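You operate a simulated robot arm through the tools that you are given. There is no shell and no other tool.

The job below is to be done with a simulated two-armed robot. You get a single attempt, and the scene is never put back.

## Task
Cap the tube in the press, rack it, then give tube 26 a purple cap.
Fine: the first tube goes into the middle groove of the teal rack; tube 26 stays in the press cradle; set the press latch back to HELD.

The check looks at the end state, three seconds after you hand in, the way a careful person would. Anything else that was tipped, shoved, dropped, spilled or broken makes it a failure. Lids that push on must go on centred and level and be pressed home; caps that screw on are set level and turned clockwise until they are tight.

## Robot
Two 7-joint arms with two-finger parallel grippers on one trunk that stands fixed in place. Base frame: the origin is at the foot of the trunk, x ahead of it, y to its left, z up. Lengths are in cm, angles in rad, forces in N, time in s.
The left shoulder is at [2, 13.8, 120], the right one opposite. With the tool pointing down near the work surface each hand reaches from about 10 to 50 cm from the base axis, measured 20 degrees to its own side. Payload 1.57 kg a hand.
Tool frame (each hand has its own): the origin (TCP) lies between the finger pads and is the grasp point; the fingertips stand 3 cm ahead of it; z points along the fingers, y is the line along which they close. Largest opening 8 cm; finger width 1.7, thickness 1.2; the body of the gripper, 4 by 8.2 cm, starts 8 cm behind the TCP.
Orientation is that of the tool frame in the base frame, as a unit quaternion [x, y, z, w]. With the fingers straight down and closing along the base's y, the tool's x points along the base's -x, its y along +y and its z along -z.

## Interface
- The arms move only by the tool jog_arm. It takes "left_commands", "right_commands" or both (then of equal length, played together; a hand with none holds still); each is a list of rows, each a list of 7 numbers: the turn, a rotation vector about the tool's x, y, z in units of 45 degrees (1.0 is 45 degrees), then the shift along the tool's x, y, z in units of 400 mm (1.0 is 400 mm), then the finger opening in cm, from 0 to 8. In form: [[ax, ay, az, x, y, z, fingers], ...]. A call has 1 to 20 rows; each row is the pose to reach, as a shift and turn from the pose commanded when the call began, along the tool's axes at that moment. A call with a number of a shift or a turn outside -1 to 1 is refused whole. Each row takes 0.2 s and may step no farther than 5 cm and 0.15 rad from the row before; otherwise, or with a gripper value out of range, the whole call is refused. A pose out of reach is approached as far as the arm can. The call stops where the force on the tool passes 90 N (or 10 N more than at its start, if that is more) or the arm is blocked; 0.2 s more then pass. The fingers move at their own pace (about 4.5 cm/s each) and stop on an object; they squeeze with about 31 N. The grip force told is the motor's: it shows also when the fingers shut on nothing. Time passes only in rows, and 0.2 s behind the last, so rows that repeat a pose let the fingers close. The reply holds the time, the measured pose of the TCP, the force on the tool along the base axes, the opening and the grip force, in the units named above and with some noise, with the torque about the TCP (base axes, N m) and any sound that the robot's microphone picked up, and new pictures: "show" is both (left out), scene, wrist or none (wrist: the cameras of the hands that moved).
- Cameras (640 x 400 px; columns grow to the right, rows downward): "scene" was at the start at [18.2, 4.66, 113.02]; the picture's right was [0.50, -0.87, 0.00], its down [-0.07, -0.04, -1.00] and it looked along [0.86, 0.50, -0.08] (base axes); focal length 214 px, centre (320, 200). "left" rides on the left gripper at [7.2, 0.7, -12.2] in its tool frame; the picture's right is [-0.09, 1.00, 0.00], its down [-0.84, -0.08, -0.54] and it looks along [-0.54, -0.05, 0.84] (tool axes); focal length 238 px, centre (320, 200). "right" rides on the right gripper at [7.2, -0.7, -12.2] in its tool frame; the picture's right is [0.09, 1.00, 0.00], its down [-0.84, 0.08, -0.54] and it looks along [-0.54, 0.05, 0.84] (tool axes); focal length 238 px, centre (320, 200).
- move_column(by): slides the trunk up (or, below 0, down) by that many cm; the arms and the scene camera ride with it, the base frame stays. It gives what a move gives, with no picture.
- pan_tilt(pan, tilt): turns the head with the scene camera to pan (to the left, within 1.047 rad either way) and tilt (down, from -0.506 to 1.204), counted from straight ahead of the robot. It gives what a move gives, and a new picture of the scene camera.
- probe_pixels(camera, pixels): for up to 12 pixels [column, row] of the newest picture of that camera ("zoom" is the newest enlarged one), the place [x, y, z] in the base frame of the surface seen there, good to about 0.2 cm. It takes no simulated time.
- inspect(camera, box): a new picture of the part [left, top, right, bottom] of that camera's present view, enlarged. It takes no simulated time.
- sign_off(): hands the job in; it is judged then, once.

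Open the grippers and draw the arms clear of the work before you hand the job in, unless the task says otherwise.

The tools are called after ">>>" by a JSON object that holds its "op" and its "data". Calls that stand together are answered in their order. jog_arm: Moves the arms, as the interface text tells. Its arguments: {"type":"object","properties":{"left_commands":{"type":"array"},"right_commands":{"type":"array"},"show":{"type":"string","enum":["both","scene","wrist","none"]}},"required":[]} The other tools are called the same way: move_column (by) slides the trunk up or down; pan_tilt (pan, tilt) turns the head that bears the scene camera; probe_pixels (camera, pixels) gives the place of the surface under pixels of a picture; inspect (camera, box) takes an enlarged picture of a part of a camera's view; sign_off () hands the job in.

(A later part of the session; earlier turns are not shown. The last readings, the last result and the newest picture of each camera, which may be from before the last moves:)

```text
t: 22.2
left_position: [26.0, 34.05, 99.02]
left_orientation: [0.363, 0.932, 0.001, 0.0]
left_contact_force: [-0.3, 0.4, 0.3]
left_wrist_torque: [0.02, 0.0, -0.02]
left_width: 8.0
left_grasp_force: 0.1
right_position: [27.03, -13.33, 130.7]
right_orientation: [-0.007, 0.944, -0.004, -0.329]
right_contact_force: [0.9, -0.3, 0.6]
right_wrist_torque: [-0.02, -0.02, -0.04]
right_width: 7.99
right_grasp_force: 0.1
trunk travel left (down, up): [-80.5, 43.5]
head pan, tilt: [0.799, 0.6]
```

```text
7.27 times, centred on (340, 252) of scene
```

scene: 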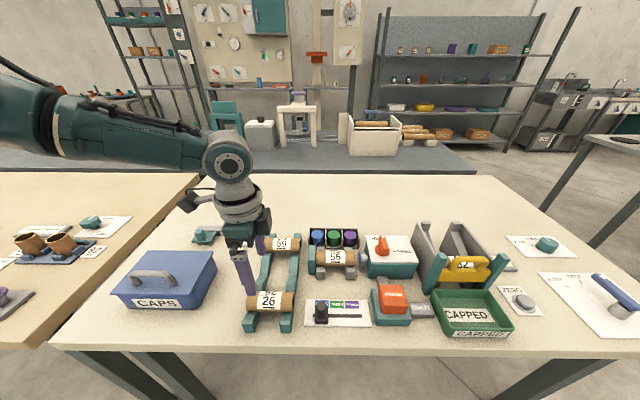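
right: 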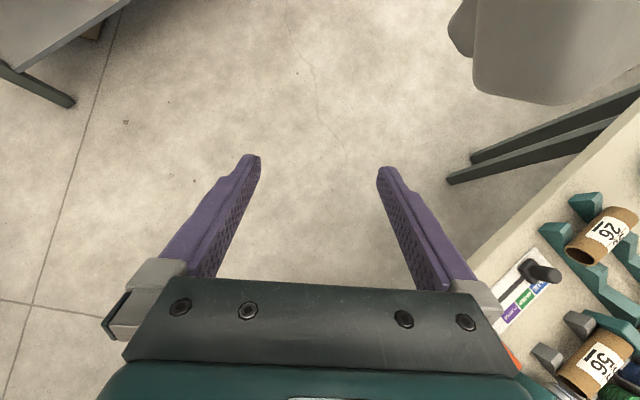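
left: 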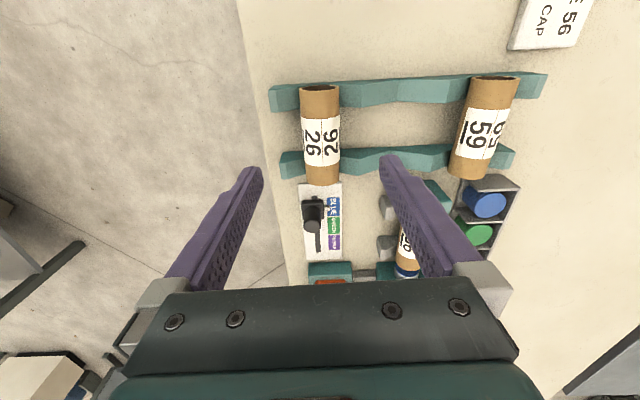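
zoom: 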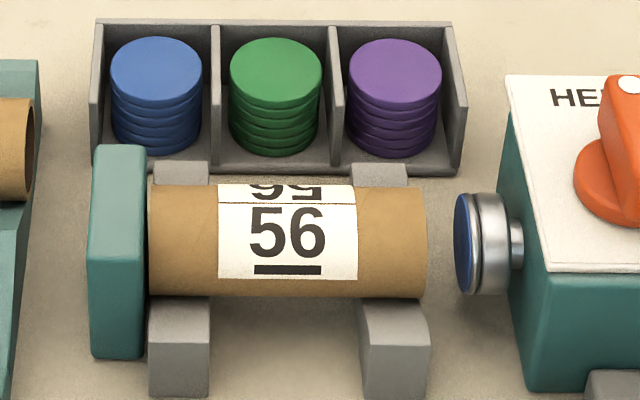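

I need the latch pivot and marks precisely, so I probe the knob's disc, dot, ticks and panel corners in a fresh zoom.

>>> {"op": "inspect", "data": {"camera": "scene", "box": [360, 225, 430, 270]}}

>>> {"op": "probe_pixels", "data": {"camera": "zoom", "pixels": [[212, 104], [152, 215], [185, 255], [268, 245], [315, 233], [115, 322], [520, 322], [425, 100], [68, 100], [235, 232], [210, 160], [150, 195]]}}

>>> {"op": "probe_pixels", "data": {"camera": "scene", "pixels": [[389, 287], [400, 300], [380, 300], [393, 307], [421, 310], [435, 310], [381, 268], [337, 257], [318, 256], [352, 257], [366, 258], [310, 262]]}}

```text
8.89 times, centred on (395, 248) of scene
```

zoom: 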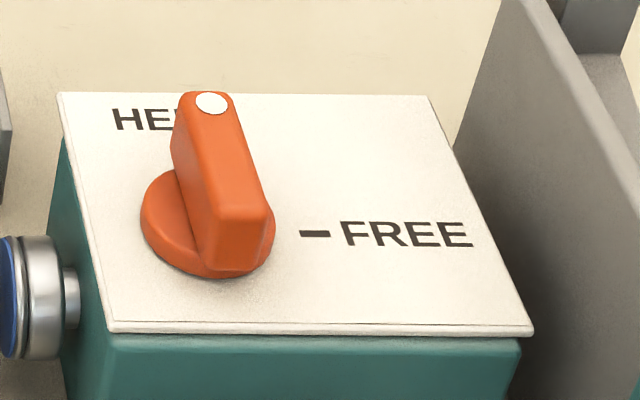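

```text
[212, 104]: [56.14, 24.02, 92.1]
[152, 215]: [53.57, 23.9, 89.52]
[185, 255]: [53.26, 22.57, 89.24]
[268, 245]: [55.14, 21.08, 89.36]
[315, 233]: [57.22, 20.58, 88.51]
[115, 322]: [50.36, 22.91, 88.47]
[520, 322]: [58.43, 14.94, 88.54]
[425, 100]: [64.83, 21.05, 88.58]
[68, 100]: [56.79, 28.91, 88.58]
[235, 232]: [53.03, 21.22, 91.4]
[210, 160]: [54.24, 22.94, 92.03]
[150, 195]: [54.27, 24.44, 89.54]
```

```text
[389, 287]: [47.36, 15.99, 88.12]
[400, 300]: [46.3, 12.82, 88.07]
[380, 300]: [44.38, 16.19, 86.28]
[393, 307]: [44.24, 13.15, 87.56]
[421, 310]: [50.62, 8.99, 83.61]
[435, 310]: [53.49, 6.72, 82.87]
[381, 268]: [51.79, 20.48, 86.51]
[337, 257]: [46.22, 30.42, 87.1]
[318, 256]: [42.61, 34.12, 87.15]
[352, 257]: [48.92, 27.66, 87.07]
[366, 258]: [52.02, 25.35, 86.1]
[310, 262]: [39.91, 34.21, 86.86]
```

The latch lies at HELD (dot toward +V), with pivot near U=22.6, V=54.7; FREE is a quarter turn clockwise. Next the slider: I zoom in on its knob and the scale.

>>> {"op": "inspect", "data": {"camera": "scene", "box": [295, 285, 385, 340]}}

>>> {"op": "probe_pixels", "data": {"camera": "zoom", "pixels": [[190, 90], [190, 75], [190, 130], [160, 130], [215, 130], [185, 200], [150, 215], [225, 215], [200, 60], [295, 70], [400, 70], [470, 180]]}}

>>> {"op": "inspect", "data": {"camera": "left", "box": [285, 170, 365, 270]}}

```text
7.11 times, centred on (340, 312) of scene
```

zoom: 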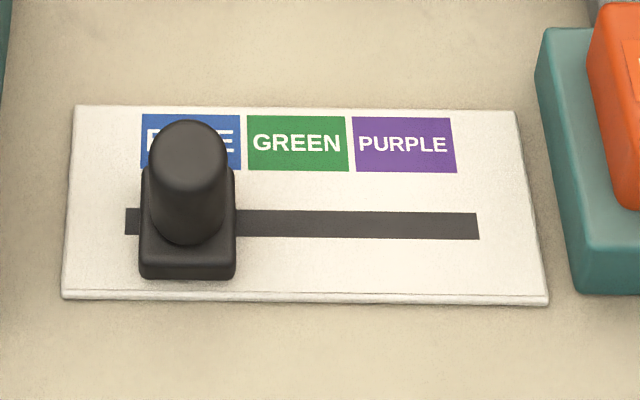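

```text
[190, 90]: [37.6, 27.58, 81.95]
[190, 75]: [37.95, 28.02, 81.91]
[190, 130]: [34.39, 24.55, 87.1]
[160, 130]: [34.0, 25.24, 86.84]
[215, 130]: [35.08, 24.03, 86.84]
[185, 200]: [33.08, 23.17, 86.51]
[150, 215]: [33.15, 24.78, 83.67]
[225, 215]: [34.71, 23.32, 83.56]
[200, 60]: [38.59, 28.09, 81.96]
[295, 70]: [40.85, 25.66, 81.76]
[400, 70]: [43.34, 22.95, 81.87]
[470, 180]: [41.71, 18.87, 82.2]
```

```text
4.00 times, centred on (325, 220) of left
```

zoom: 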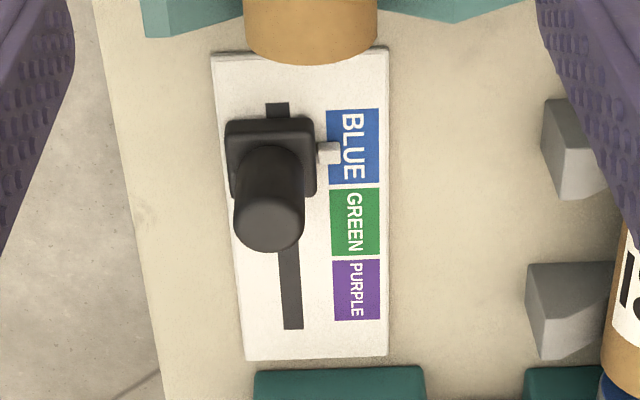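

I check label spacing directly by probing the GREEN and PURPLE labels in both pictures.

>>> {"op": "probe_pixels", "data": {"camera": "scene", "pixels": [[337, 305], [352, 305], [315.5, 305], [330, 307], [344, 307], [359, 307], [313, 316], [362, 317], [305, 300], [367, 301], [304, 326], [372, 327]]}}

>>> {"op": "probe_pixels", "data": {"camera": "left", "pixels": [[335, 206], [335, 225.5], [335, 242.5], [327, 208], [355, 198], [355, 216], [355, 234], [355, 250], [340, 182], [345, 258], [352, 208], [352, 225]]}}

```text
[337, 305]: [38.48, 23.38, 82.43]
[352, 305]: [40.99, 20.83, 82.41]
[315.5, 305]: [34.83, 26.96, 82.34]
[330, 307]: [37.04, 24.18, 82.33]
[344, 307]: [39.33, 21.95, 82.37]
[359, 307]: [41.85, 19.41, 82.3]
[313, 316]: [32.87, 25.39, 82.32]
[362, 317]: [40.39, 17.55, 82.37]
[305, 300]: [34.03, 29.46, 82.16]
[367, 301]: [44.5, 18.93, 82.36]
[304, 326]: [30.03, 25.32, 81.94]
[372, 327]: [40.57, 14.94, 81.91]
```

```text
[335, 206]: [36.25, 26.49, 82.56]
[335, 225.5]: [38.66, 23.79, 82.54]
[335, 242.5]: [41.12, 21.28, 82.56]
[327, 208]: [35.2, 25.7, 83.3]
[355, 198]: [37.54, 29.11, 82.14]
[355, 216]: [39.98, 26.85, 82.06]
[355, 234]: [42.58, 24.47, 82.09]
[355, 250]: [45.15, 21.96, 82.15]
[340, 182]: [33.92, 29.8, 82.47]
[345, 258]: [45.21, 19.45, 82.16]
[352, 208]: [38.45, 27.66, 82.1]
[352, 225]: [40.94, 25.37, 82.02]
```

The slider knob stands at U=7.0, V=40.8 with GREEN at U≈10.6. I bring the left hand above the knob at (33.8,23.9), yaw 0.785, fingers opened to 5.

>>> {"op": "jog_arm", "data": {"left_commands": [[0, 0, 0.011, -0.063, -0.011, 0.015, 6], [0, 0, 0.022, -0.126, -0.022, 0.03, 5], [0, 0, 0.033, -0.189, -0.033, 0.06, 5], [0, 0, 0.044, -0.252, -0.044, 0.09, 5], [0, 0, 0.055, -0.315, -0.055, 0.125, 5], [0, 0, 0.055, -0.315, -0.055, 0.125, 5]], "show": "both"}}

```text
t: 23.6
left_position: [33.87, 23.65, 93.94]
left_orientation: [0.383, 0.924, 0.001, 0.001]
left_contact_force: [-0.2, 0.4, 0.0]
left_wrist_torque: [-0.01, 0.01, -0.01]
left_width: 5.02
left_grasp_force: 0.2
right_position: [27.21, -13.33, 130.59]
right_orientation: [-0.007, 0.944, -0.004, -0.329]
right_contact_force: [-0.9, 0.6, 0.5]
right_wrist_torque: [0.0, 0.0, 0.03]
right_width: 8.0
right_grasp_force: 0.0
trunk travel left (down, up): [-80.5, 43.5]
head pan, tilt: [0.799, 0.6]
```

scene: 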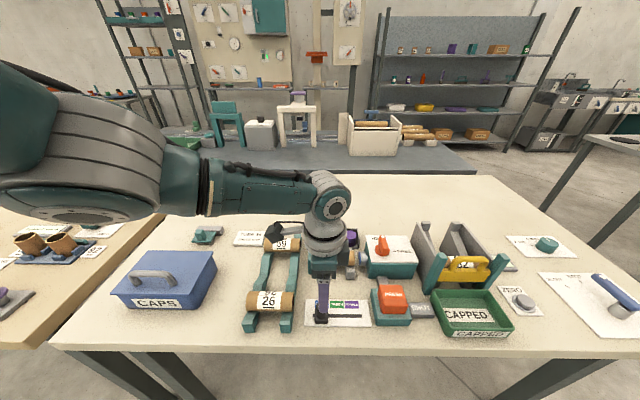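
left: 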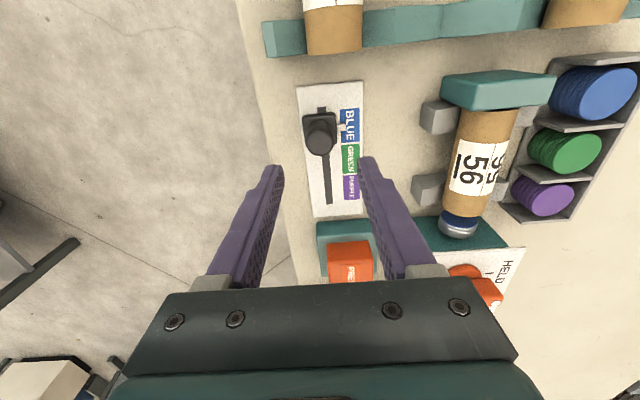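

The knob appears at about (321,140) between the fingers. I zoom to judge centring along the slot before going down.

>>> {"op": "inspect", "data": {"camera": "left", "box": [280, 80, 400, 180]}}

>>> {"op": "probe_pixels", "data": {"camera": "left", "pixels": [[321, 148], [321, 140], [310, 145], [333, 145], [321, 155], [320, 118], [343, 128], [352, 140]]}}

```text
4.00 times, centred on (340, 130) of left
```

zoom: 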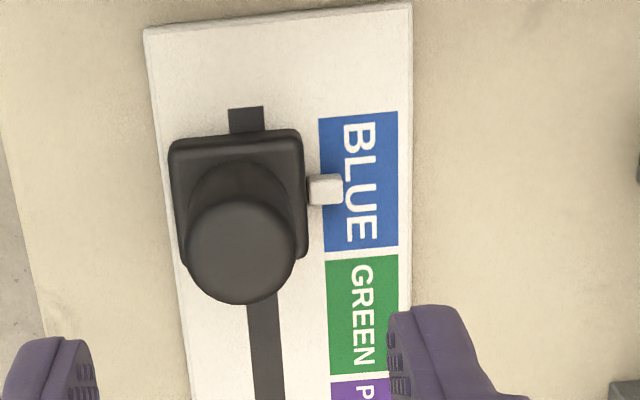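

```text
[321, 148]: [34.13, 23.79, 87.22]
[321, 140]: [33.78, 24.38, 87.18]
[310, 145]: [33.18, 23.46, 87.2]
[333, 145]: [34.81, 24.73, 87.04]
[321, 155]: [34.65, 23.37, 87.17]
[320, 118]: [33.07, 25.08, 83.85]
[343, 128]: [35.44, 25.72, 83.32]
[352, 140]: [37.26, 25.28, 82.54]
```

The knob's top centre is at about (33.9,24.2), 0.4 cm off the hand. I descend onto it with that correction to TCP z=87.5 (tips at 84.5) and close.

>>> {"op": "jog_arm", "data": {"left_commands": [[0, 0, 0, 0.004, 0.005, 0.04, 5], [0, 0, 0, 0.008, 0.009, 0.08, 5], [0, 0, 0, 0.008, 0.009, 0.12, 5], [0, 0, 0, 0.008, 0.009, 0.161, 5], [0, 0, 0, 0.008, 0.009, 0.161, 0.5], [0, 0, 0, 0.008, 0.009, 0.161, 0.5], [0, 0, 0, 0.008, 0.009, 0.161, 0.5]], "show": "both"}}

```text
t: 25.2
left_position: [33.35, 24.35, 88.05]
left_orientation: [0.382, 0.924, 0.002, 0.001]
left_contact_force: [7.0, 6.9, -7.9]
left_wrist_torque: [0.07, 0.22, 0.0]
left_width: 2.27
left_grasp_force: 25.7
left hand out of reach, approached as far as the arm can: row 4, 5, 6, 7
right_position: [27.12, -13.12, 130.65]
right_orientation: [-0.007, 0.944, -0.003, -0.329]
right_contact_force: [0.3, -0.2, -0.9]
right_wrist_torque: [0.0, -0.03, 0.04]
right_width: 7.99
right_grasp_force: 0.0
trunk travel left (down, up): [-80.5, 43.5]
head pan, tilt: [0.799, 0.6]
```

scene: 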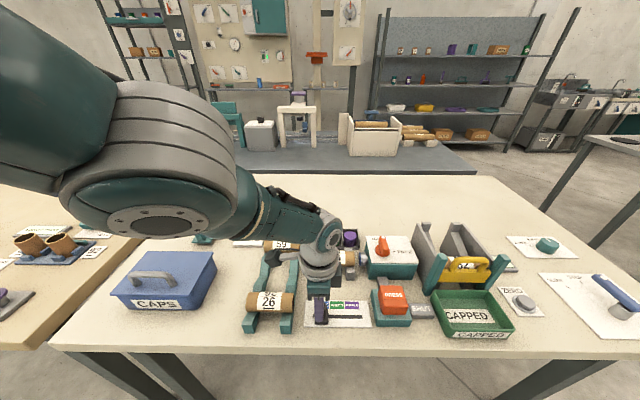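
left: 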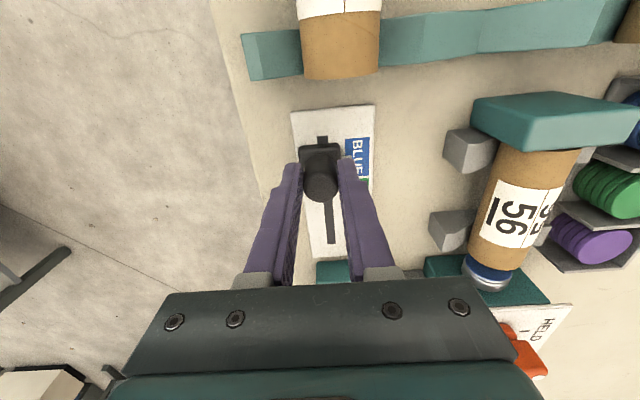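

The knob is held (width 2.27) but the reply says rows 4–7 were at the edge of reach: the trunk is too high for this spot. I let go, rise 7 cm and lower the trunk by 9.

>>> {"op": "jog_arm", "data": {"left_commands": [[0, 0, 0, 0, 0, 0, 5], [0, 0, 0, 0, 0, 0, 5], [0, 0, 0, 0, 0, -0.06, 5], [0, 0, 0, 0, 0, -0.12, 5], [0, 0, 0, 0, 0, -0.175, 5], [0, 0, 0, 0, 0, -0.175, 5]], "show": "none"}}

>>> {"op": "move_column", "data": {"by": -6}}

```text
t: 26.6
left_position: [33.3, 24.38, 95.21]
left_orientation: [0.382, 0.924, 0.001, 0.0]
left_contact_force: [0.6, 0.2, 0.8]
left_wrist_torque: [0.04, 0.0, 0.01]
left_width: 5.01
left_grasp_force: 0.1
right_position: [27.04, -13.1, 130.56]
right_orientation: [-0.006, 0.944, -0.003, -0.329]
right_contact_force: [-0.1, -0.3, -0.7]
right_wrist_torque: [-0.04, 0.01, 0.0]
right_width: 8.01
right_grasp_force: 0.1
trunk travel left (down, up): [-80.5, 43.5]
head pan, tilt: [0.799, 0.6]
```

```text
t: 27.6
left_position: [33.21, 24.44, 89.16]
left_orientation: [0.383, 0.924, 0.001, 0.0]
left_contact_force: [-0.9, -0.2, -0.6]
left_wrist_torque: [0.04, 0.02, -0.04]
left_width: 5.01
left_grasp_force: 0.0
right_position: [27.09, -13.31, 124.66]
right_orientation: [-0.006, 0.944, -0.003, -0.33]
right_contact_force: [0.4, -0.6, -0.3]
right_wrist_torque: [-0.01, -0.04, -0.02]
right_width: 8.02
right_grasp_force: 0.0
trunk travel left (down, up): [-74.5, 49.5]
head pan, tilt: [0.799, 0.6]
```

I take the trunk down another 4 cm the same way for margin.

>>> {"op": "jog_arm", "data": {"left_commands": [[0, 0, 0, 0, 0, -0.05, 5], [0, 0, 0, 0, 0, -0.1, 5], [0, 0, 0, 0, 0, -0.1, 5]], "show": "none"}}

>>> {"op": "move_column", "data": {"by": -4}}

```text
t: 28.4
left_position: [33.49, 24.32, 93.19]
left_orientation: [0.382, 0.924, 0.001, 0.001]
left_contact_force: [0.6, -0.7, 0.2]
left_wrist_torque: [0.01, 0.01, 0.02]
left_width: 5.0
left_grasp_force: 0.1
right_position: [27.01, -13.36, 124.61]
right_orientation: [-0.006, 0.944, -0.003, -0.329]
right_contact_force: [-0.4, 0.1, 1.2]
right_wrist_torque: [0.01, -0.02, -0.02]
right_width: 7.97
right_grasp_force: 0.1
trunk travel left (down, up): [-74.5, 49.5]
head pan, tilt: [0.799, 0.6]
```

```text
t: 29.2
left_position: [33.46, 24.37, 89.19]
left_orientation: [0.383, 0.924, 0.002, 0.0]
left_contact_force: [-0.9, 0.4, 0.8]
left_wrist_torque: [0.05, -0.01, 0.01]
left_width: 5.03
left_grasp_force: 0.0
right_position: [27.02, -13.22, 120.58]
right_orientation: [-0.006, 0.944, -0.003, -0.329]
right_contact_force: [-0.8, 0.2, 0.4]
right_wrist_torque: [-0.03, 0.02, 0.0]
right_width: 8.01
right_grasp_force: 0.0
trunk travel left (down, up): [-70.5, 53.5]
head pan, tilt: [0.799, 0.6]
```

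The hand straddles the knob at U=6.4. I centre it (+0.45 along the slot), drop to z=87.5, grip, and slide 3.6 cm toward GREEN.

>>> {"op": "jog_arm", "data": {"left_commands": [[0, 0, 0, -0.011, 0.003, 0.02, 5], [0, 0, 0, -0.011, 0.003, 0.043, 5], [0, 0, 0, -0.011, 0.003, 0.043, 0.5], [0, 0, 0, -0.011, 0.003, 0.043, 0.5], [0, 0, 0, -0.011, 0.003, 0.043, 0.5], [0, 0, 0, -0.033, 0.003, 0.043, 0.5], [0, 0, 0, -0.056, 0.003, 0.043, 0.5], [0, 0, 0, -0.078, 0.003, 0.043, 0.5], [0, 0, 0, -0.1, 0.003, 0.043, 0.5], [0, 0, 0, -0.1, 0.003, 0.043, 0.5]], "show": "both"}}

```text
t: 31.4
left_position: [36.15, 21.55, 87.41]
left_orientation: [0.382, 0.924, -0.002, -0.001]
left_contact_force: [-3.9, -3.8, -12.5]
left_wrist_torque: [-0.28, -0.25, 0.07]
left_width: 2.27
left_grasp_force: 35.4
right_position: [26.88, -13.4, 120.6]
right_orientation: [-0.006, 0.944, -0.004, -0.329]
right_contact_force: [-0.9, -0.1, 1.1]
right_wrist_torque: [-0.01, 0.03, 0.01]
right_width: 8.03
right_grasp_force: 0.0
trunk travel left (down, up): [-70.5, 53.5]
head pan, tilt: [0.799, 0.6]
```

scene: 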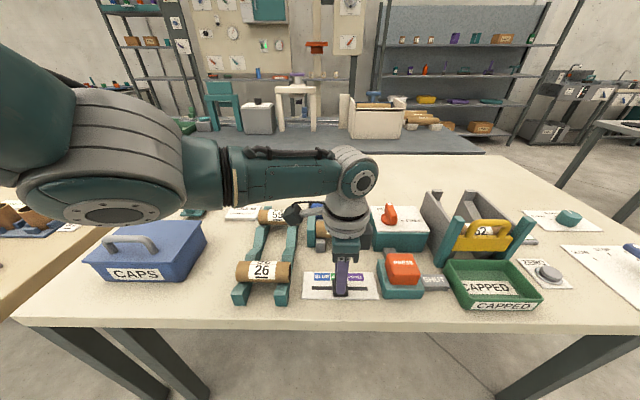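
left: 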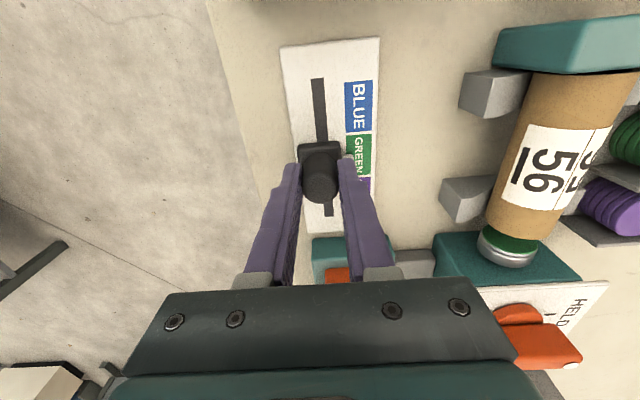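

The ram head now carries a green cap (508,243) and the knob's pointer is by GREEN. I release, rise and zoom to verify.

>>> {"op": "jog_arm", "data": {"left_commands": [[0, 0, 0, 0, 0, 0, 5], [0, 0, 0, 0, 0, 0, 5], [0, 0, 0, 0, 0, -0.06, 5], [0, 0, 0, 0, 0, -0.12, 5], [0, 0, 0, 0, 0, -0.18, 5], [0, 0, 0, 0, 0, -0.18, 5]], "show": "wrist"}}

>>> {"op": "inspect", "data": {"camera": "left", "box": [270, 60, 430, 160]}}

>>> {"op": "inspect", "data": {"camera": "left", "box": [400, 60, 600, 300]}}

```text
t: 32.8
left_position: [36.26, 21.62, 94.51]
left_orientation: [0.382, 0.924, 0.0, 0.001]
left_contact_force: [-0.7, 0.1, -0.3]
left_wrist_torque: [0.0, 0.0, 0.01]
left_width: 4.99
left_grasp_force: 0.1
right_position: [27.03, -13.26, 120.67]
right_orientation: [-0.005, 0.944, -0.003, -0.329]
right_contact_force: [0.4, -0.9, -0.3]
right_wrist_torque: [0.0, 0.01, -0.02]
right_width: 8.0
right_grasp_force: 0.0
trunk travel left (down, up): [-70.5, 53.5]
head pan, tilt: [0.799, 0.6]
```

left: 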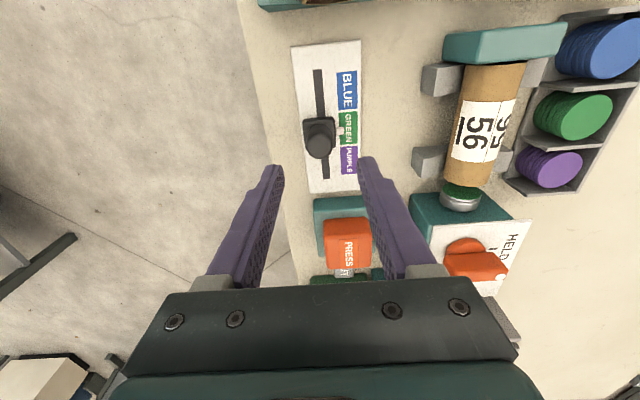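

```text
4.00 times, centred on (350, 110) of left
```

zoom: 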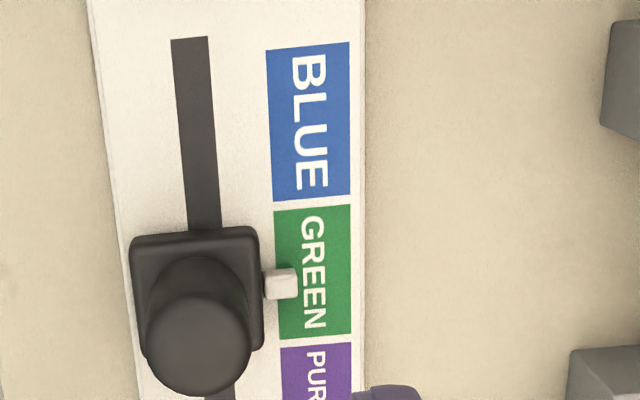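

```text
1.67 times, centred on (500, 180) of left
```

zoom: 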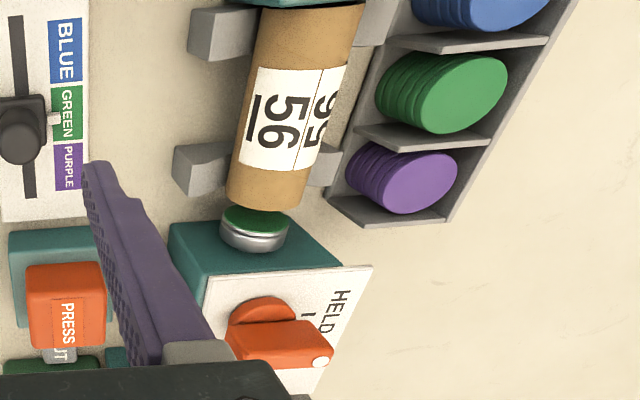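

GREEN is set exactly. Now I measure the PRESS button's top in the wrist picture.

>>> {"op": "probe_pixels", "data": {"camera": "left", "pixels": [[347, 235], [330, 225], [366, 222], [369, 262], [332, 264], [348, 250], [320, 210], [343, 272], [462, 180], [462, 205], [490, 270], [502, 276]]}}

>>> {"op": "inspect", "data": {"camera": "left", "box": [300, 190, 420, 290]}}

```text
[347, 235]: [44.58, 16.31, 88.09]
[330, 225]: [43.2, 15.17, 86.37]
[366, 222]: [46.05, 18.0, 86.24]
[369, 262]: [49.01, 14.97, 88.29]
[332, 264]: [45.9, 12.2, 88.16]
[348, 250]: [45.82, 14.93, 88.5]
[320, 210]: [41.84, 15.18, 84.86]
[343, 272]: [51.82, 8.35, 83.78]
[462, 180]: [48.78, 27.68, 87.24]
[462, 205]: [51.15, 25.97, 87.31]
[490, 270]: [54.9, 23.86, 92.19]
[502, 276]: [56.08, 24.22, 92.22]
```

```text
4.00 times, centred on (360, 240) of left
```

zoom: 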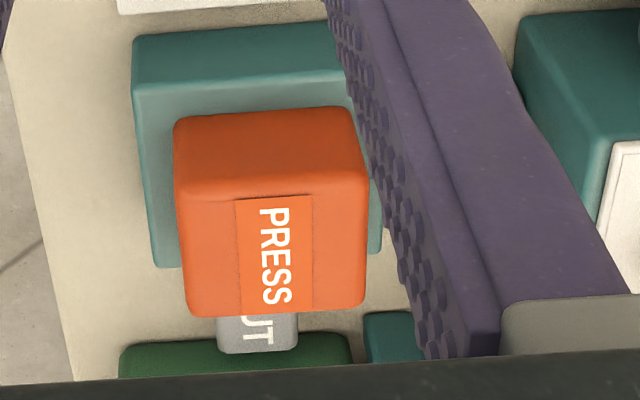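

The button's top is 4 cm square, centred at (46.0,14.9), z≈88.2. I move the closed left hand above it at z=101, then lower the trunk 9 cm for reach.

>>> {"op": "jog_arm", "data": {"left_commands": [[0, 0, 0, -0.03, 0.005, -0.06, 3], [0, 0, 0, -0.09, 0.016, -0.12, 1], [0, 0, 0, -0.15, 0.027, -0.16, 0], [0, 0, 0, -0.22, 0.04, -0.1625, 0], [0, 0, 0, -0.291, 0.053, -0.1625, 0], [0, 0, 0, -0.291, 0.053, -0.1625, 0]], "show": "none"}}

>>> {"op": "move_column", "data": {"by": -8}}

```text
t: 34.2
left_position: [46.13, 14.68, 101.44]
left_orientation: [0.383, 0.924, 0.002, 0.001]
left_contact_force: [0.5, -0.1, -0.3]
left_wrist_torque: [-0.01, 0.01, 0.01]
left_width: 0.0
left_grasp_force: 21.3
right_position: [27.12, -13.21, 120.57]
right_orientation: [-0.006, 0.945, -0.003, -0.328]
right_contact_force: [0.0, -0.5, -0.7]
right_wrist_torque: [0.01, -0.02, 0.01]
right_width: 7.98
right_grasp_force: 0.0
trunk travel left (down, up): [-70.5, 53.5]
head pan, tilt: [0.799, 0.6]
```

```text
t: 35.4
left_position: [46.06, 14.9, 93.25]
left_orientation: [0.382, 0.924, 0.001, 0.001]
left_contact_force: [0.1, 0.6, -0.4]
left_wrist_torque: [-0.02, 0.01, 0.0]
left_width: 0.01
left_grasp_force: 21.2
right_position: [27.04, -13.2, 112.55]
right_orientation: [-0.007, 0.944, -0.005, -0.329]
right_contact_force: [-0.3, 0.1, -0.4]
right_wrist_torque: [0.02, 0.01, 0.0]
right_width: 7.99
right_grasp_force: 0.0
trunk travel left (down, up): [-62.5, 61.5]
head pan, tilt: [0.799, 0.6]
```

The closed fingertips are 2 cm above the button. I press down slowly by about 3 cm and listen.

>>> {"op": "jog_arm", "data": {"left_commands": [[0, 0, 0, 0, 0, 0.03, 0], [0, 0, 0, 0, 0, 0.045, 0], [0, 0, 0, 0, 0, 0.055, 0], [0, 0, 0, 0, 0, 0.062, 0], [0, 0, 0, 0, 0, 0.069, 0], [0, 0, 0, 0, 0, 0.076, 0], [0, 0, 0, 0, 0, 0.076, 0]], "show": "both"}}

```text
t: 37.1
left_position: [45.93, 14.81, 91.01]
left_orientation: [0.384, 0.923, -0.001, -0.001]
left_contact_force: [-17.2, 1.8, 34.2]
left_wrist_torque: [0.05, 0.41, 0.05]
left_width: 0.0
left_grasp_force: 21.2
right_position: [27.02, -13.16, 112.57]
right_orientation: [-0.007, 0.944, -0.003, -0.33]
right_contact_force: [-0.1, -0.8, 0.5]
right_wrist_torque: [-0.02, -0.01, -0.01]
right_width: 7.99
right_grasp_force: 0.0
trunk travel left (down, up): [-62.5, 61.5]
head pan, tilt: [0.799, 0.6]
stopped in row 7 (left hand): the force on the tool passed its limit at 91 N (the readings are from after the stop); the commanded pose is now the measured one
```

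scene: 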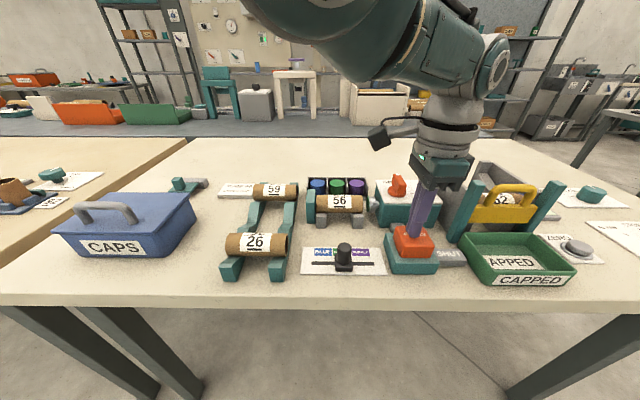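
left: 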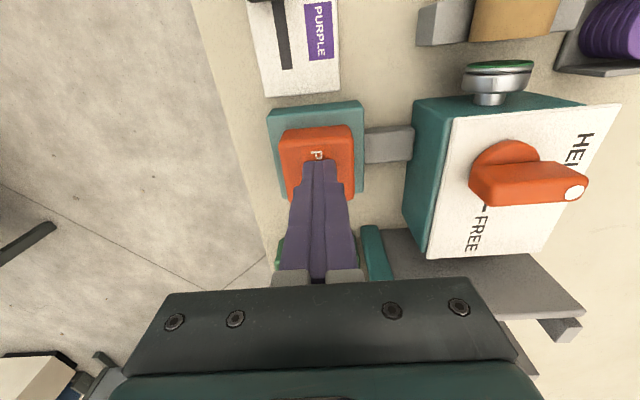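

The force passed 90 N at tip z≈88.0 and the button did not sink, and the ram did not move; something blocks it, perhaps the bar marked SHUT beside its base. I back off and look at that bar closely.

>>> {"op": "jog_arm", "data": {"left_commands": [[0, 0, 0, 0, 0, -0.05, 0], [0, 0, 0, 0.05, -0.05, -0.1, 0], [0, 0, 0, 0.12, -0.1, -0.13, 0], [0, 0, 0, 0.2, -0.15, -0.15, 0], [0, 0, 0, 0.2, -0.15, -0.15, 0]], "show": "both"}}

>>> {"op": "inspect", "data": {"camera": "scene", "box": [370, 190, 510, 290]}}

>>> {"op": "inspect", "data": {"camera": "left", "box": [300, 100, 560, 290]}}

```text
t: 38.3
left_position: [47.0, 15.13, 95.37]
left_orientation: [0.383, 0.924, 0.0, 0.0]
left_contact_force: [-0.8, -0.1, -0.5]
left_wrist_torque: [0.0, -0.02, -0.05]
left_width: 0.0
left_grasp_force: 21.4
left hand out of reach, approached as far as the arm can: row 1, 2, 3, 4, 5
right_position: [27.06, -13.23, 112.67]
right_orientation: [-0.007, 0.944, -0.004, -0.329]
right_contact_force: [-1.3, 0.2, -0.4]
right_wrist_torque: [0.0, 0.01, 0.03]
right_width: 7.98
right_grasp_force: 0.0
trunk travel left (down, up): [-62.5, 61.5]
head pan, tilt: [0.799, 0.6]
```

scene: 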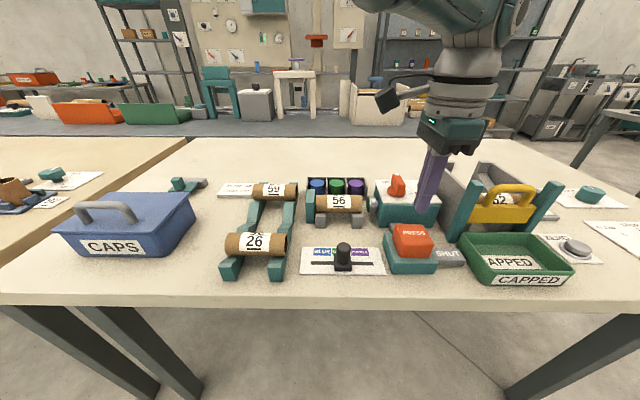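
left: 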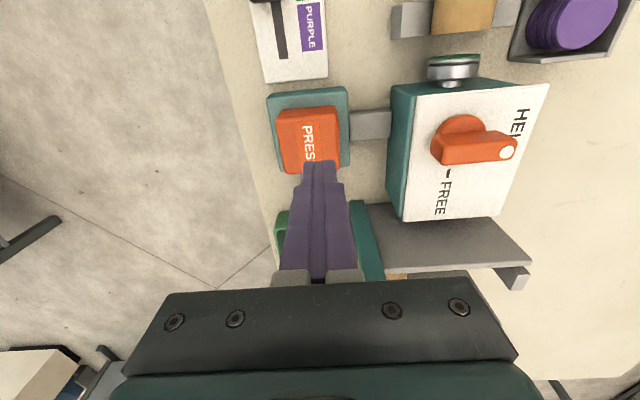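

```text
4.00 times, centred on (440, 240) of scene
```

zoom: 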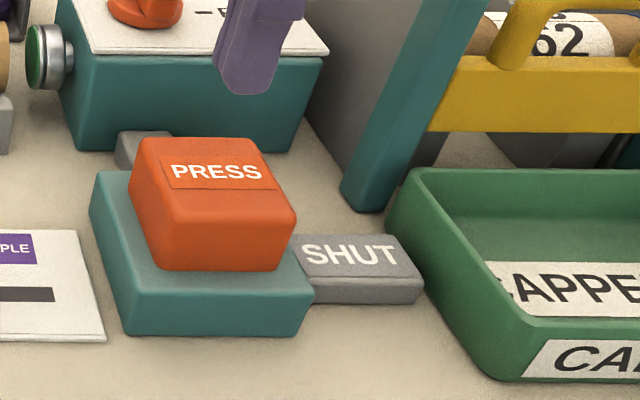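

```text
2.11 times, centred on (430, 195) of left
```

zoom: 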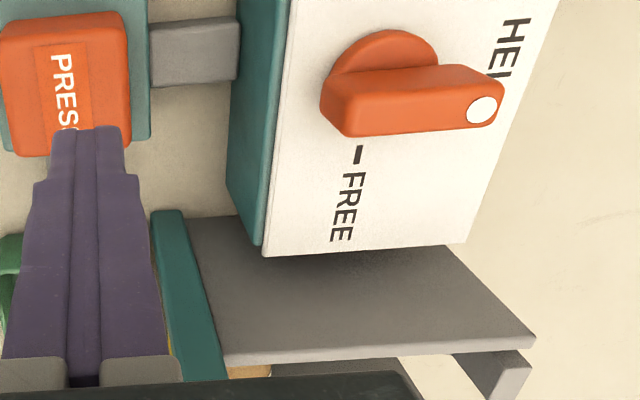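

The lock is likely the press latch (HELD), so it should be set FREE before pressing. I raise the trunk 3 cm and bring the closed fingers, tilted 30° outward, above the free side of the lever's near end at about (55.1,18.9).

>>> {"op": "move_column", "data": {"by": 3}}

>>> {"op": "jog_arm", "data": {"left_commands": [[-0.08, -0.08, 0, -0.008, 0.03, 0.0, 0], [-0.16, -0.16, 0, -0.017, 0.061, 0.0, 0], [-0.24, -0.24, 0, -0.025, 0.092, 0.005, 0], [-0.32, -0.32, 0, -0.034, 0.122, 0.01, 0], [-0.4, -0.4, 0, -0.042, 0.153, 0.015, 0], [-0.4714, -0.4714, 0, -0.05, 0.183, 0.02, 0], [-0.4714, -0.4714, 0, -0.05, 0.183, 0.02, 0]], "show": "both"}}

```text
t: 39.0
left_position: [46.96, 15.02, 98.32]
left_orientation: [0.383, 0.924, 0.0, -0.001]
left_contact_force: [-0.1, -0.5, -0.4]
left_wrist_torque: [0.02, 0.01, 0.0]
left_width: 0.0
left_grasp_force: 20.9
right_position: [27.05, -13.25, 115.75]
right_orientation: [-0.006, 0.944, -0.004, -0.329]
right_contact_force: [-0.4, -0.9, -0.5]
right_wrist_torque: [0.03, 0.0, -0.01]
right_width: 8.04
right_grasp_force: 0.0
trunk travel left (down, up): [-65.5, 58.5]
head pan, tilt: [0.799, 0.6]
```

```text
t: 40.6
left_position: [56.68, 18.72, 96.67]
left_orientation: [0.37, 0.893, 0.098, 0.239]
left_contact_force: [0.3, -0.5, 0.3]
left_wrist_torque: [0.01, 0.01, 0.03]
left_width: 0.0
left_grasp_force: 20.9
left hand out of reach, approached as far as the arm can: row 1, 2, 3, 4, 5, 6, 7
right_position: [27.05, -13.32, 115.55]
right_orientation: [-0.007, 0.944, -0.005, -0.329]
right_contact_force: [0.5, 0.0, 0.3]
right_wrist_torque: [-0.03, -0.02, 0.01]
right_width: 8.01
right_grasp_force: 0.0
trunk travel left (down, up): [-65.5, 58.5]
head pan, tilt: [0.799, 0.6]
```

scene: 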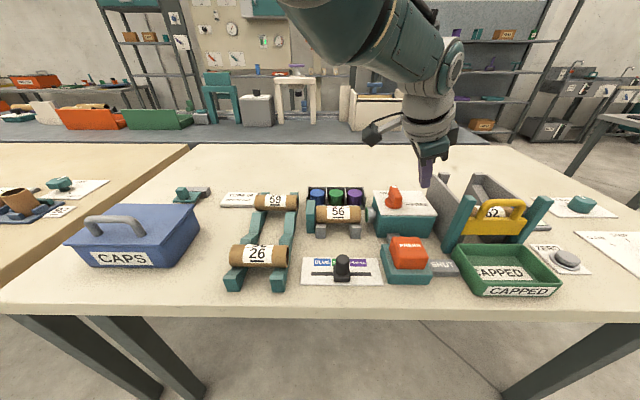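
left: 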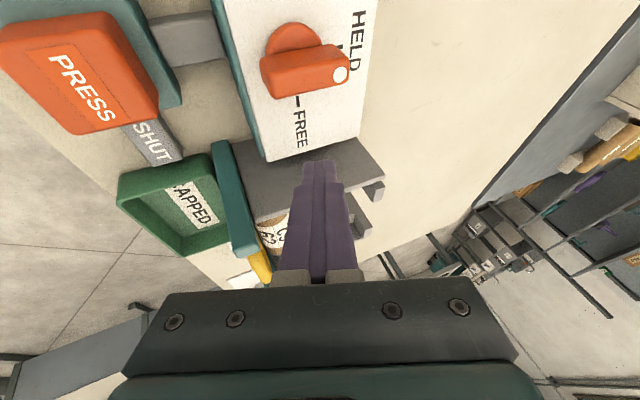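

The hand came out at (56.7,18.7) instead of 53.6, flagged out of reach on the near side, so the elbow is crowded again. I look at the arm and fan by tilting the head up.

>>> {"op": "pan_tilt", "data": {"pan": 0.7, "tilt": -0.35}}

```text
t: 41.9
left_position: [56.72, 18.78, 96.64]
left_orientation: [0.37, 0.893, 0.098, 0.238]
left_contact_force: [-0.4, 0.0, 0.6]
left_wrist_torque: [0.06, -0.01, -0.03]
left_width: 0.0
left_grasp_force: 21.1
right_position: [27.08, -13.25, 115.65]
right_orientation: [-0.006, 0.945, -0.004, -0.328]
right_contact_force: [0.8, -0.1, -0.3]
right_wrist_torque: [0.01, -0.02, 0.03]
right_width: 7.99
right_grasp_force: 0.0
trunk travel left (down, up): [-65.5, 58.5]
head pan, tilt: [0.7, -0.351]
```

scene: 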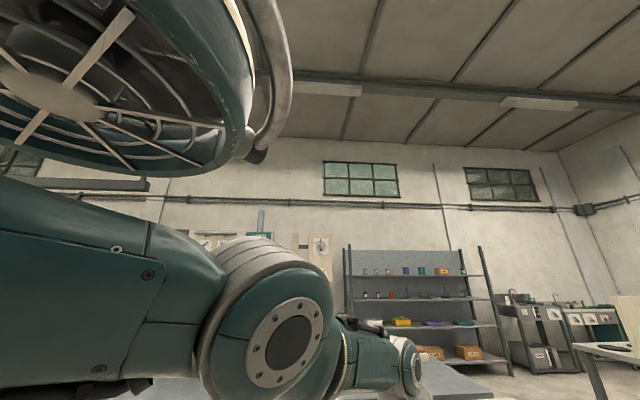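

The upper arm is level and near its upper stop, so the shoulder must sit higher above the work. I raise the trunk 8 cm and lower the hand by 7 while drawing it in to x=53.6.

>>> {"op": "move_column", "data": {"by": 8}}

>>> {"op": "pan_tilt", "data": {"pan": 0.65, "tilt": 0.65}}

>>> {"op": "jog_arm", "data": {"left_commands": [[0, 0, 0, 0.028, -0.027, 0.029, 0], [0, 0, 0, 0.056, -0.054, 0.058, 0], [0, 0, 0, 0.084, -0.081, 0.087, 0], [0, 0, 0, 0.112, -0.1085, 0.115, 0], [0, 0, 0, 0.112, -0.1085, 0.115, 0]], "show": "both"}}

```text
t: 43.0
left_position: [56.72, 18.64, 104.67]
left_orientation: [0.369, 0.893, 0.098, 0.237]
left_contact_force: [0.1, 0.7, -0.5]
left_wrist_torque: [-0.01, -0.01, -0.03]
left_width: 0.0
left_grasp_force: 21.0
right_position: [27.01, -13.19, 123.63]
right_orientation: [-0.006, 0.944, -0.003, -0.329]
right_contact_force: [-0.3, -1.3, 0.0]
right_wrist_torque: [0.0, -0.02, -0.01]
right_width: 8.03
right_grasp_force: 0.0
trunk travel left (down, up): [-73.5, 50.5]
head pan, tilt: [0.7, -0.351]
```

```text
t: 44.3
left_position: [56.57, 18.78, 104.74]
left_orientation: [0.37, 0.893, 0.098, 0.237]
left_contact_force: [0.1, 0.2, 0.1]
left_wrist_torque: [0.03, 0.01, 0.0]
left_width: 0.02
left_grasp_force: 21.0
right_position: [27.1, -13.27, 123.52]
right_orientation: [-0.006, 0.944, -0.003, -0.329]
right_contact_force: [0.0, 0.0, 0.6]
right_wrist_torque: [-0.01, -0.03, 0.03]
right_width: 8.02
right_grasp_force: 0.1
trunk travel left (down, up): [-73.5, 50.5]
head pan, tilt: [0.649, 0.649]
```

scene: 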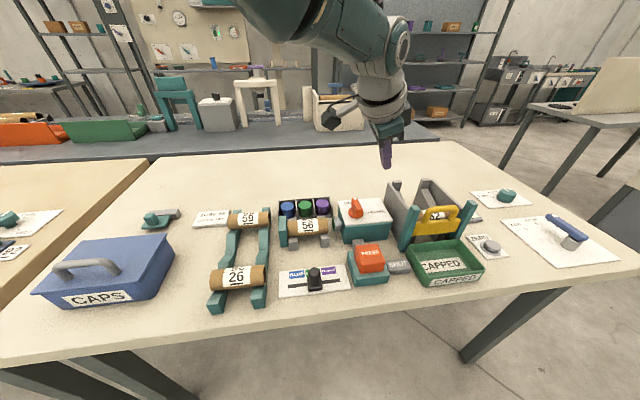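

```text
t: 45.5
left_position: [53.86, 18.69, 97.38]
left_orientation: [0.371, 0.892, 0.098, 0.238]
left_contact_force: [-0.3, 0.2, -0.2]
left_wrist_torque: [0.0, 0.02, -0.02]
left_width: 0.0
left_grasp_force: 21.4
right_position: [27.05, -13.2, 123.63]
right_orientation: [-0.006, 0.944, -0.003, -0.329]
right_contact_force: [-0.4, 1.2, 0.2]
right_wrist_torque: [-0.02, 0.01, 0.0]
right_width: 8.01
right_grasp_force: 0.0
trunk travel left (down, up): [-73.5, 50.5]
head pan, tilt: [0.649, 0.649]
```

scene: 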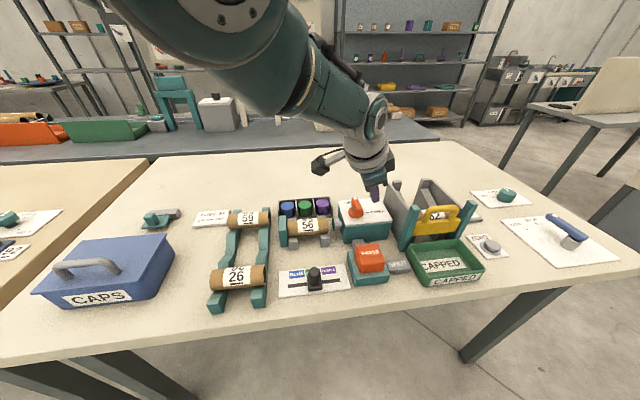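
left: 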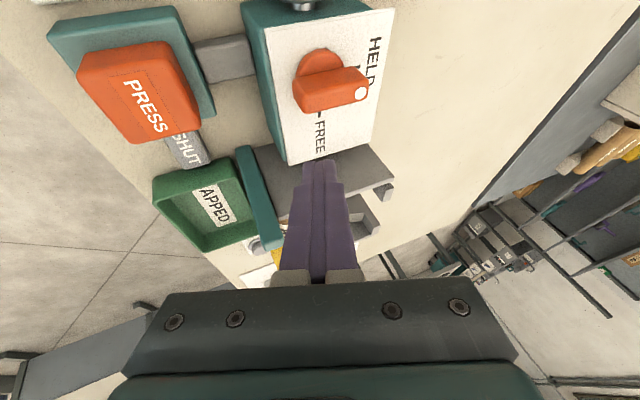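

The hand is at the asked place beside the lever (tip about U=25.9, V=52.4, z=94.8). I lower the trunk 3 cm for reach, so the tip comes to about 91.8.

>>> {"op": "move_column", "data": {"by": -3}}

>>> {"op": "inspect", "data": {"camera": "left", "box": [230, 0, 430, 200]}}

>>> {"op": "inspect", "data": {"camera": "scene", "box": [310, 150, 430, 260]}}

```text
t: 46.3
left_position: [53.92, 18.66, 94.44]
left_orientation: [0.369, 0.893, 0.098, 0.239]
left_contact_force: [0.0, -0.4, 0.8]
left_wrist_torque: [0.01, 0.0, 0.0]
left_width: 0.03
left_grasp_force: 21.4
right_position: [27.1, -13.22, 120.65]
right_orientation: [-0.006, 0.945, -0.004, -0.328]
right_contact_force: [0.2, -0.2, 0.3]
right_wrist_torque: [0.01, 0.0, -0.04]
right_width: 7.98
right_grasp_force: 0.1
trunk travel left (down, up): [-70.5, 53.5]
head pan, tilt: [0.649, 0.649]
```

```text
2.00 times, centred on (330, 100) of left
```

zoom: 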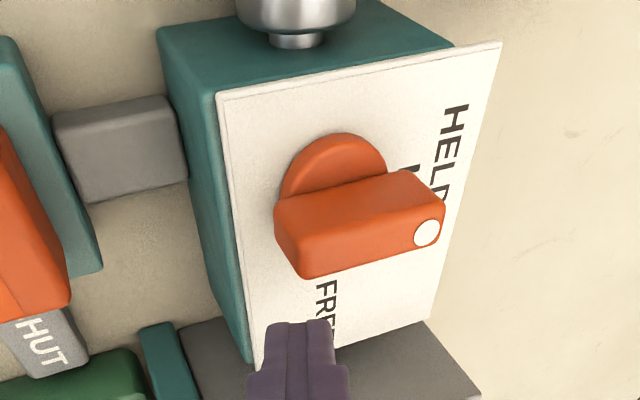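

```text
3.64 times, centred on (370, 205) of scene
```

zoom: 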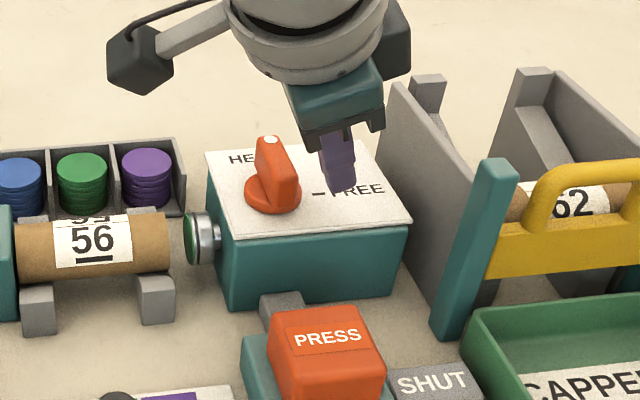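

The fingertips hang beside the lever's near end on the FREE side. I lower them to z≈90.2 and sweep toward -U to swing the lever a quarter turn clockwise.

>>> {"op": "jog_arm", "data": {"left_commands": [[0, 0, 0, 0.012, -0.008, 0.016, 0], [0, 0, 0, 0.0237, -0.0152, 0.0315, 0], [0, 0, 0, 0.05, -0.0135, 0.022, 0], [0, 0, 0, 0.075, -0.012, 0.012, 0], [0, 0, 0, 0.1004, -0.0103, 0.0021, 0], [0, 0, 0, 0.118, -0.002, -0.0015, 0], [0, 0, 0, 0.1343, 0.0061, -0.005, 0], [0, 0, 0, 0.1348, 0.0155, -0.0014, 0], [0, 0, 0, 0.1348, 0.0155, -0.0014, 0]], "show": "both"}}

>>> {"op": "inspect", "data": {"camera": "left", "box": [230, 0, 430, 200]}}

>>> {"op": "inspect", "data": {"camera": "scene", "box": [310, 150, 430, 260]}}

```text
t: 47.7
left_position: [52.86, 20.58, 92.55]
left_orientation: [0.37, 0.891, 0.088, 0.246]
left_contact_force: [-19.2, -16.3, 23.7]
left_wrist_torque: [-0.2, 0.15, 0.13]
left_width: 0.0
left_grasp_force: 21.5
left hand out of reach, approached as far as the arm can: row 3, 4, 5, 6, 7
right_position: [26.94, -13.41, 120.66]
right_orientation: [-0.005, 0.944, -0.005, -0.33]
right_contact_force: [0.0, -1.0, 0.3]
right_wrist_torque: [-0.01, 0.0, 0.0]
right_width: 8.01
right_grasp_force: 0.1
trunk travel left (down, up): [-70.5, 53.5]
head pan, tilt: [0.649, 0.649]
stopped in row 7 (left hand): the force on the tool passed its limit at 99 N (the readings are from after the stop); the commanded pose is now the measured one
```

scene: 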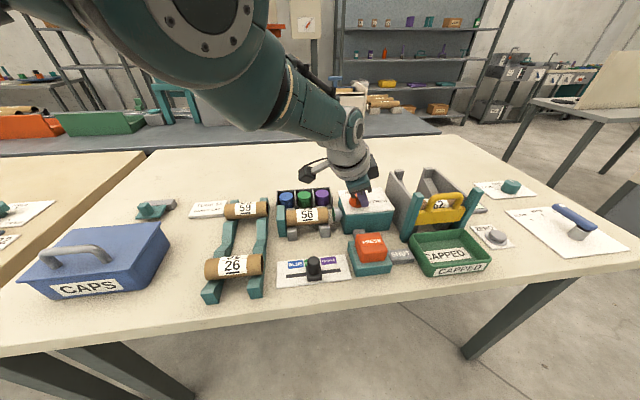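
left: 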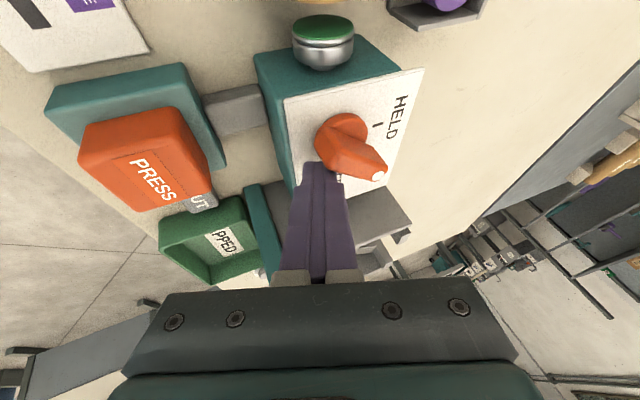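

```text
2.00 times, centred on (330, 100) of left
```

zoom: 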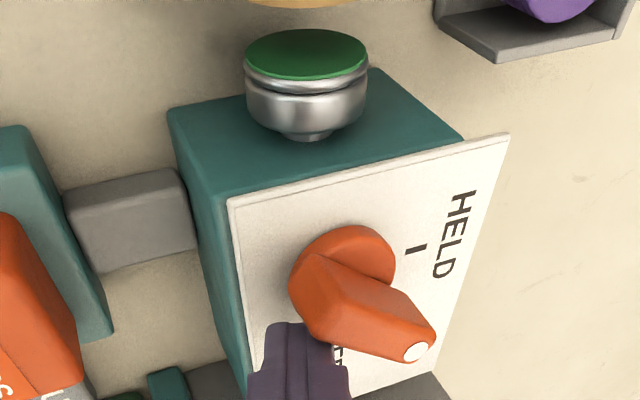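

```text
3.64 times, centred on (370, 205) of scene
```

zoom: 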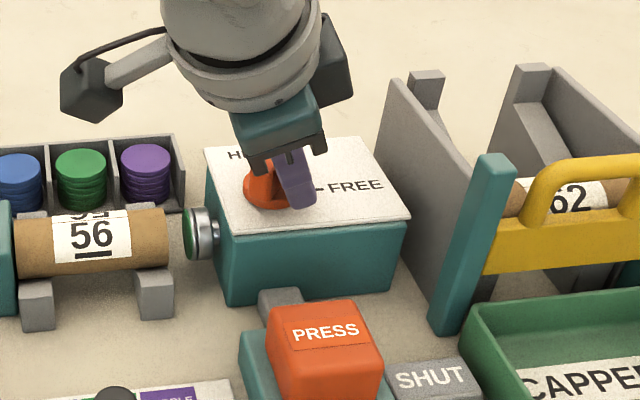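

The lever has turned about 40°, but the fingers pushed too near the pivot and the arm was at its reach limit. I back off upward, lower the trunk 3 cm, and will push again nearer the lever's end.

>>> {"op": "jog_arm", "data": {"left_commands": [[0, 0, 0, -0.02, -0.005, -0.01, 0], [0, 0, 0, -0.033, 0.01, -0.035, 0], [0, 0, 0, -0.0475, 0.03, -0.07, 0], [0, 0, 0, -0.0475, 0.03, -0.07, 0]], "show": "none"}}

>>> {"op": "move_column", "data": {"by": -3}}

>>> {"op": "inspect", "data": {"camera": "left", "box": [230, 0, 430, 200]}}

>>> {"op": "inspect", "data": {"camera": "scene", "box": [310, 150, 430, 260]}}

```text
t: 48.7
left_position: [54.47, 20.56, 95.62]
left_orientation: [0.372, 0.891, 0.091, 0.244]
left_contact_force: [0.3, -0.3, 0.4]
left_wrist_torque: [0.01, -0.01, 0.0]
left_width: 0.0
left_grasp_force: 21.1
left hand out of reach, approached as far as the arm can: row 2, 3, 4
right_position: [26.98, -13.15, 120.61]
right_orientation: [-0.007, 0.945, -0.004, -0.328]
right_contact_force: [-0.4, -0.1, 0.4]
right_wrist_torque: [0.02, -0.04, 0.02]
right_width: 7.99
right_grasp_force: 0.0
trunk travel left (down, up): [-70.5, 53.5]
head pan, tilt: [0.649, 0.649]
```

```text
t: 49.5
left_position: [54.43, 20.61, 92.58]
left_orientation: [0.372, 0.891, 0.092, 0.245]
left_contact_force: [0.4, 0.5, 0.7]
left_wrist_torque: [0.01, -0.01, 0.02]
left_width: 0.0
left_grasp_force: 21.3
right_position: [27.07, -13.4, 117.61]
right_orientation: [-0.006, 0.944, -0.004, -0.329]
right_contact_force: [-0.7, 1.2, 0.1]
right_wrist_torque: [-0.03, -0.03, -0.02]
right_width: 8.0
right_grasp_force: 0.1
trunk travel left (down, up): [-67.5, 56.5]
head pan, tilt: [0.649, 0.649]
```

```text
2.00 times, centred on (330, 100) of left
```

zoom: 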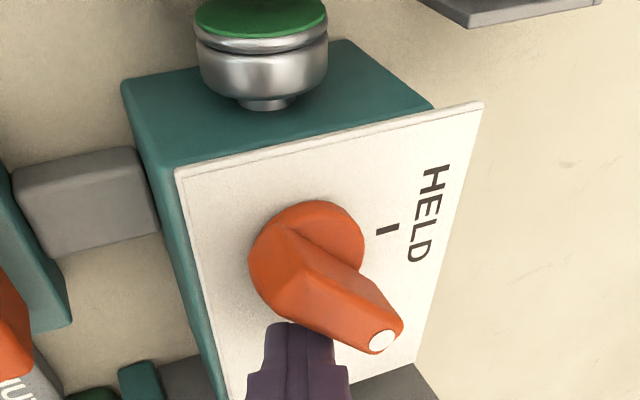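

```text
3.64 times, centred on (370, 205) of scene
```

zoom: 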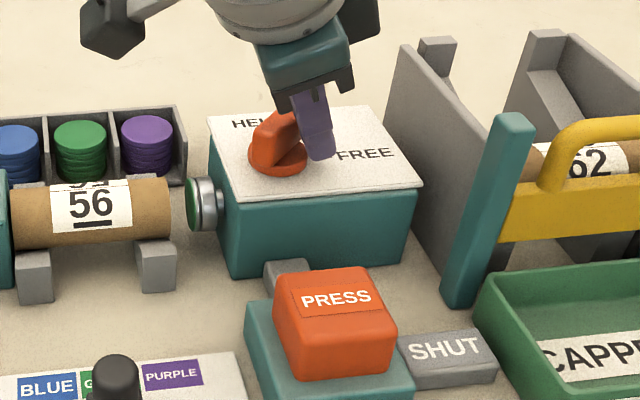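

The lever is now about half way. To understand the reach limit I look up at the elbow and fan again and probe them.

>>> {"op": "pan_tilt", "data": {"pan": 0.7, "tilt": -0.1}}

>>> {"op": "probe_pixels", "data": {"camera": "scene", "pixels": [[50, 200], [150, 230], [200, 200], [230, 260], [300, 230], [300, 300], [350, 300], [400, 330], [420, 350], [200, 60], [250, 80], [100, 100]]}}

```text
t: 50.6
left_position: [54.42, 20.58, 92.69]
left_orientation: [0.372, 0.891, 0.092, 0.245]
left_contact_force: [-0.9, -0.8, 0.0]
left_wrist_torque: [0.02, 0.03, -0.01]
left_width: 0.03
left_grasp_force: 21.1
right_position: [27.02, -13.25, 117.72]
right_orientation: [-0.006, 0.944, -0.003, -0.329]
right_contact_force: [-0.1, -0.5, -0.5]
right_wrist_torque: [0.01, 0.02, 0.02]
right_width: 8.02
right_grasp_force: 0.1
trunk travel left (down, up): [-67.5, 56.5]
head pan, tilt: [0.7, -0.099]
```

scene: 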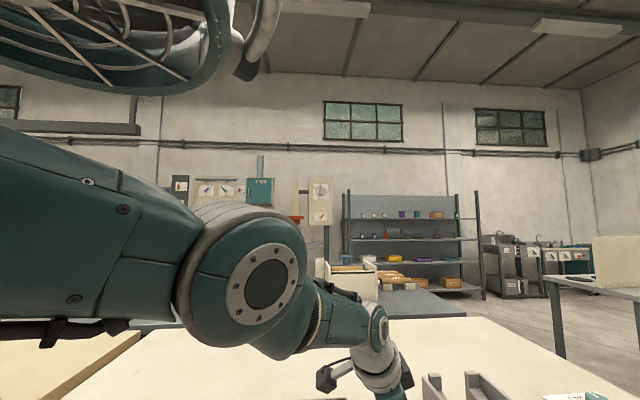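

```text
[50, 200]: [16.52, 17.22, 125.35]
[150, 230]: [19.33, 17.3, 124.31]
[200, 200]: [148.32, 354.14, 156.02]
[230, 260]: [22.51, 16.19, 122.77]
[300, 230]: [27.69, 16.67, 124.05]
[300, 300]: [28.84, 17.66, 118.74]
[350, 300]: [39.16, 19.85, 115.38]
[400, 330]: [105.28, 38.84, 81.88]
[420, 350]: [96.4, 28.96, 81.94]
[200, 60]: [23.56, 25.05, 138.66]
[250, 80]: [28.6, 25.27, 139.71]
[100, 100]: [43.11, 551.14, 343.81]
```

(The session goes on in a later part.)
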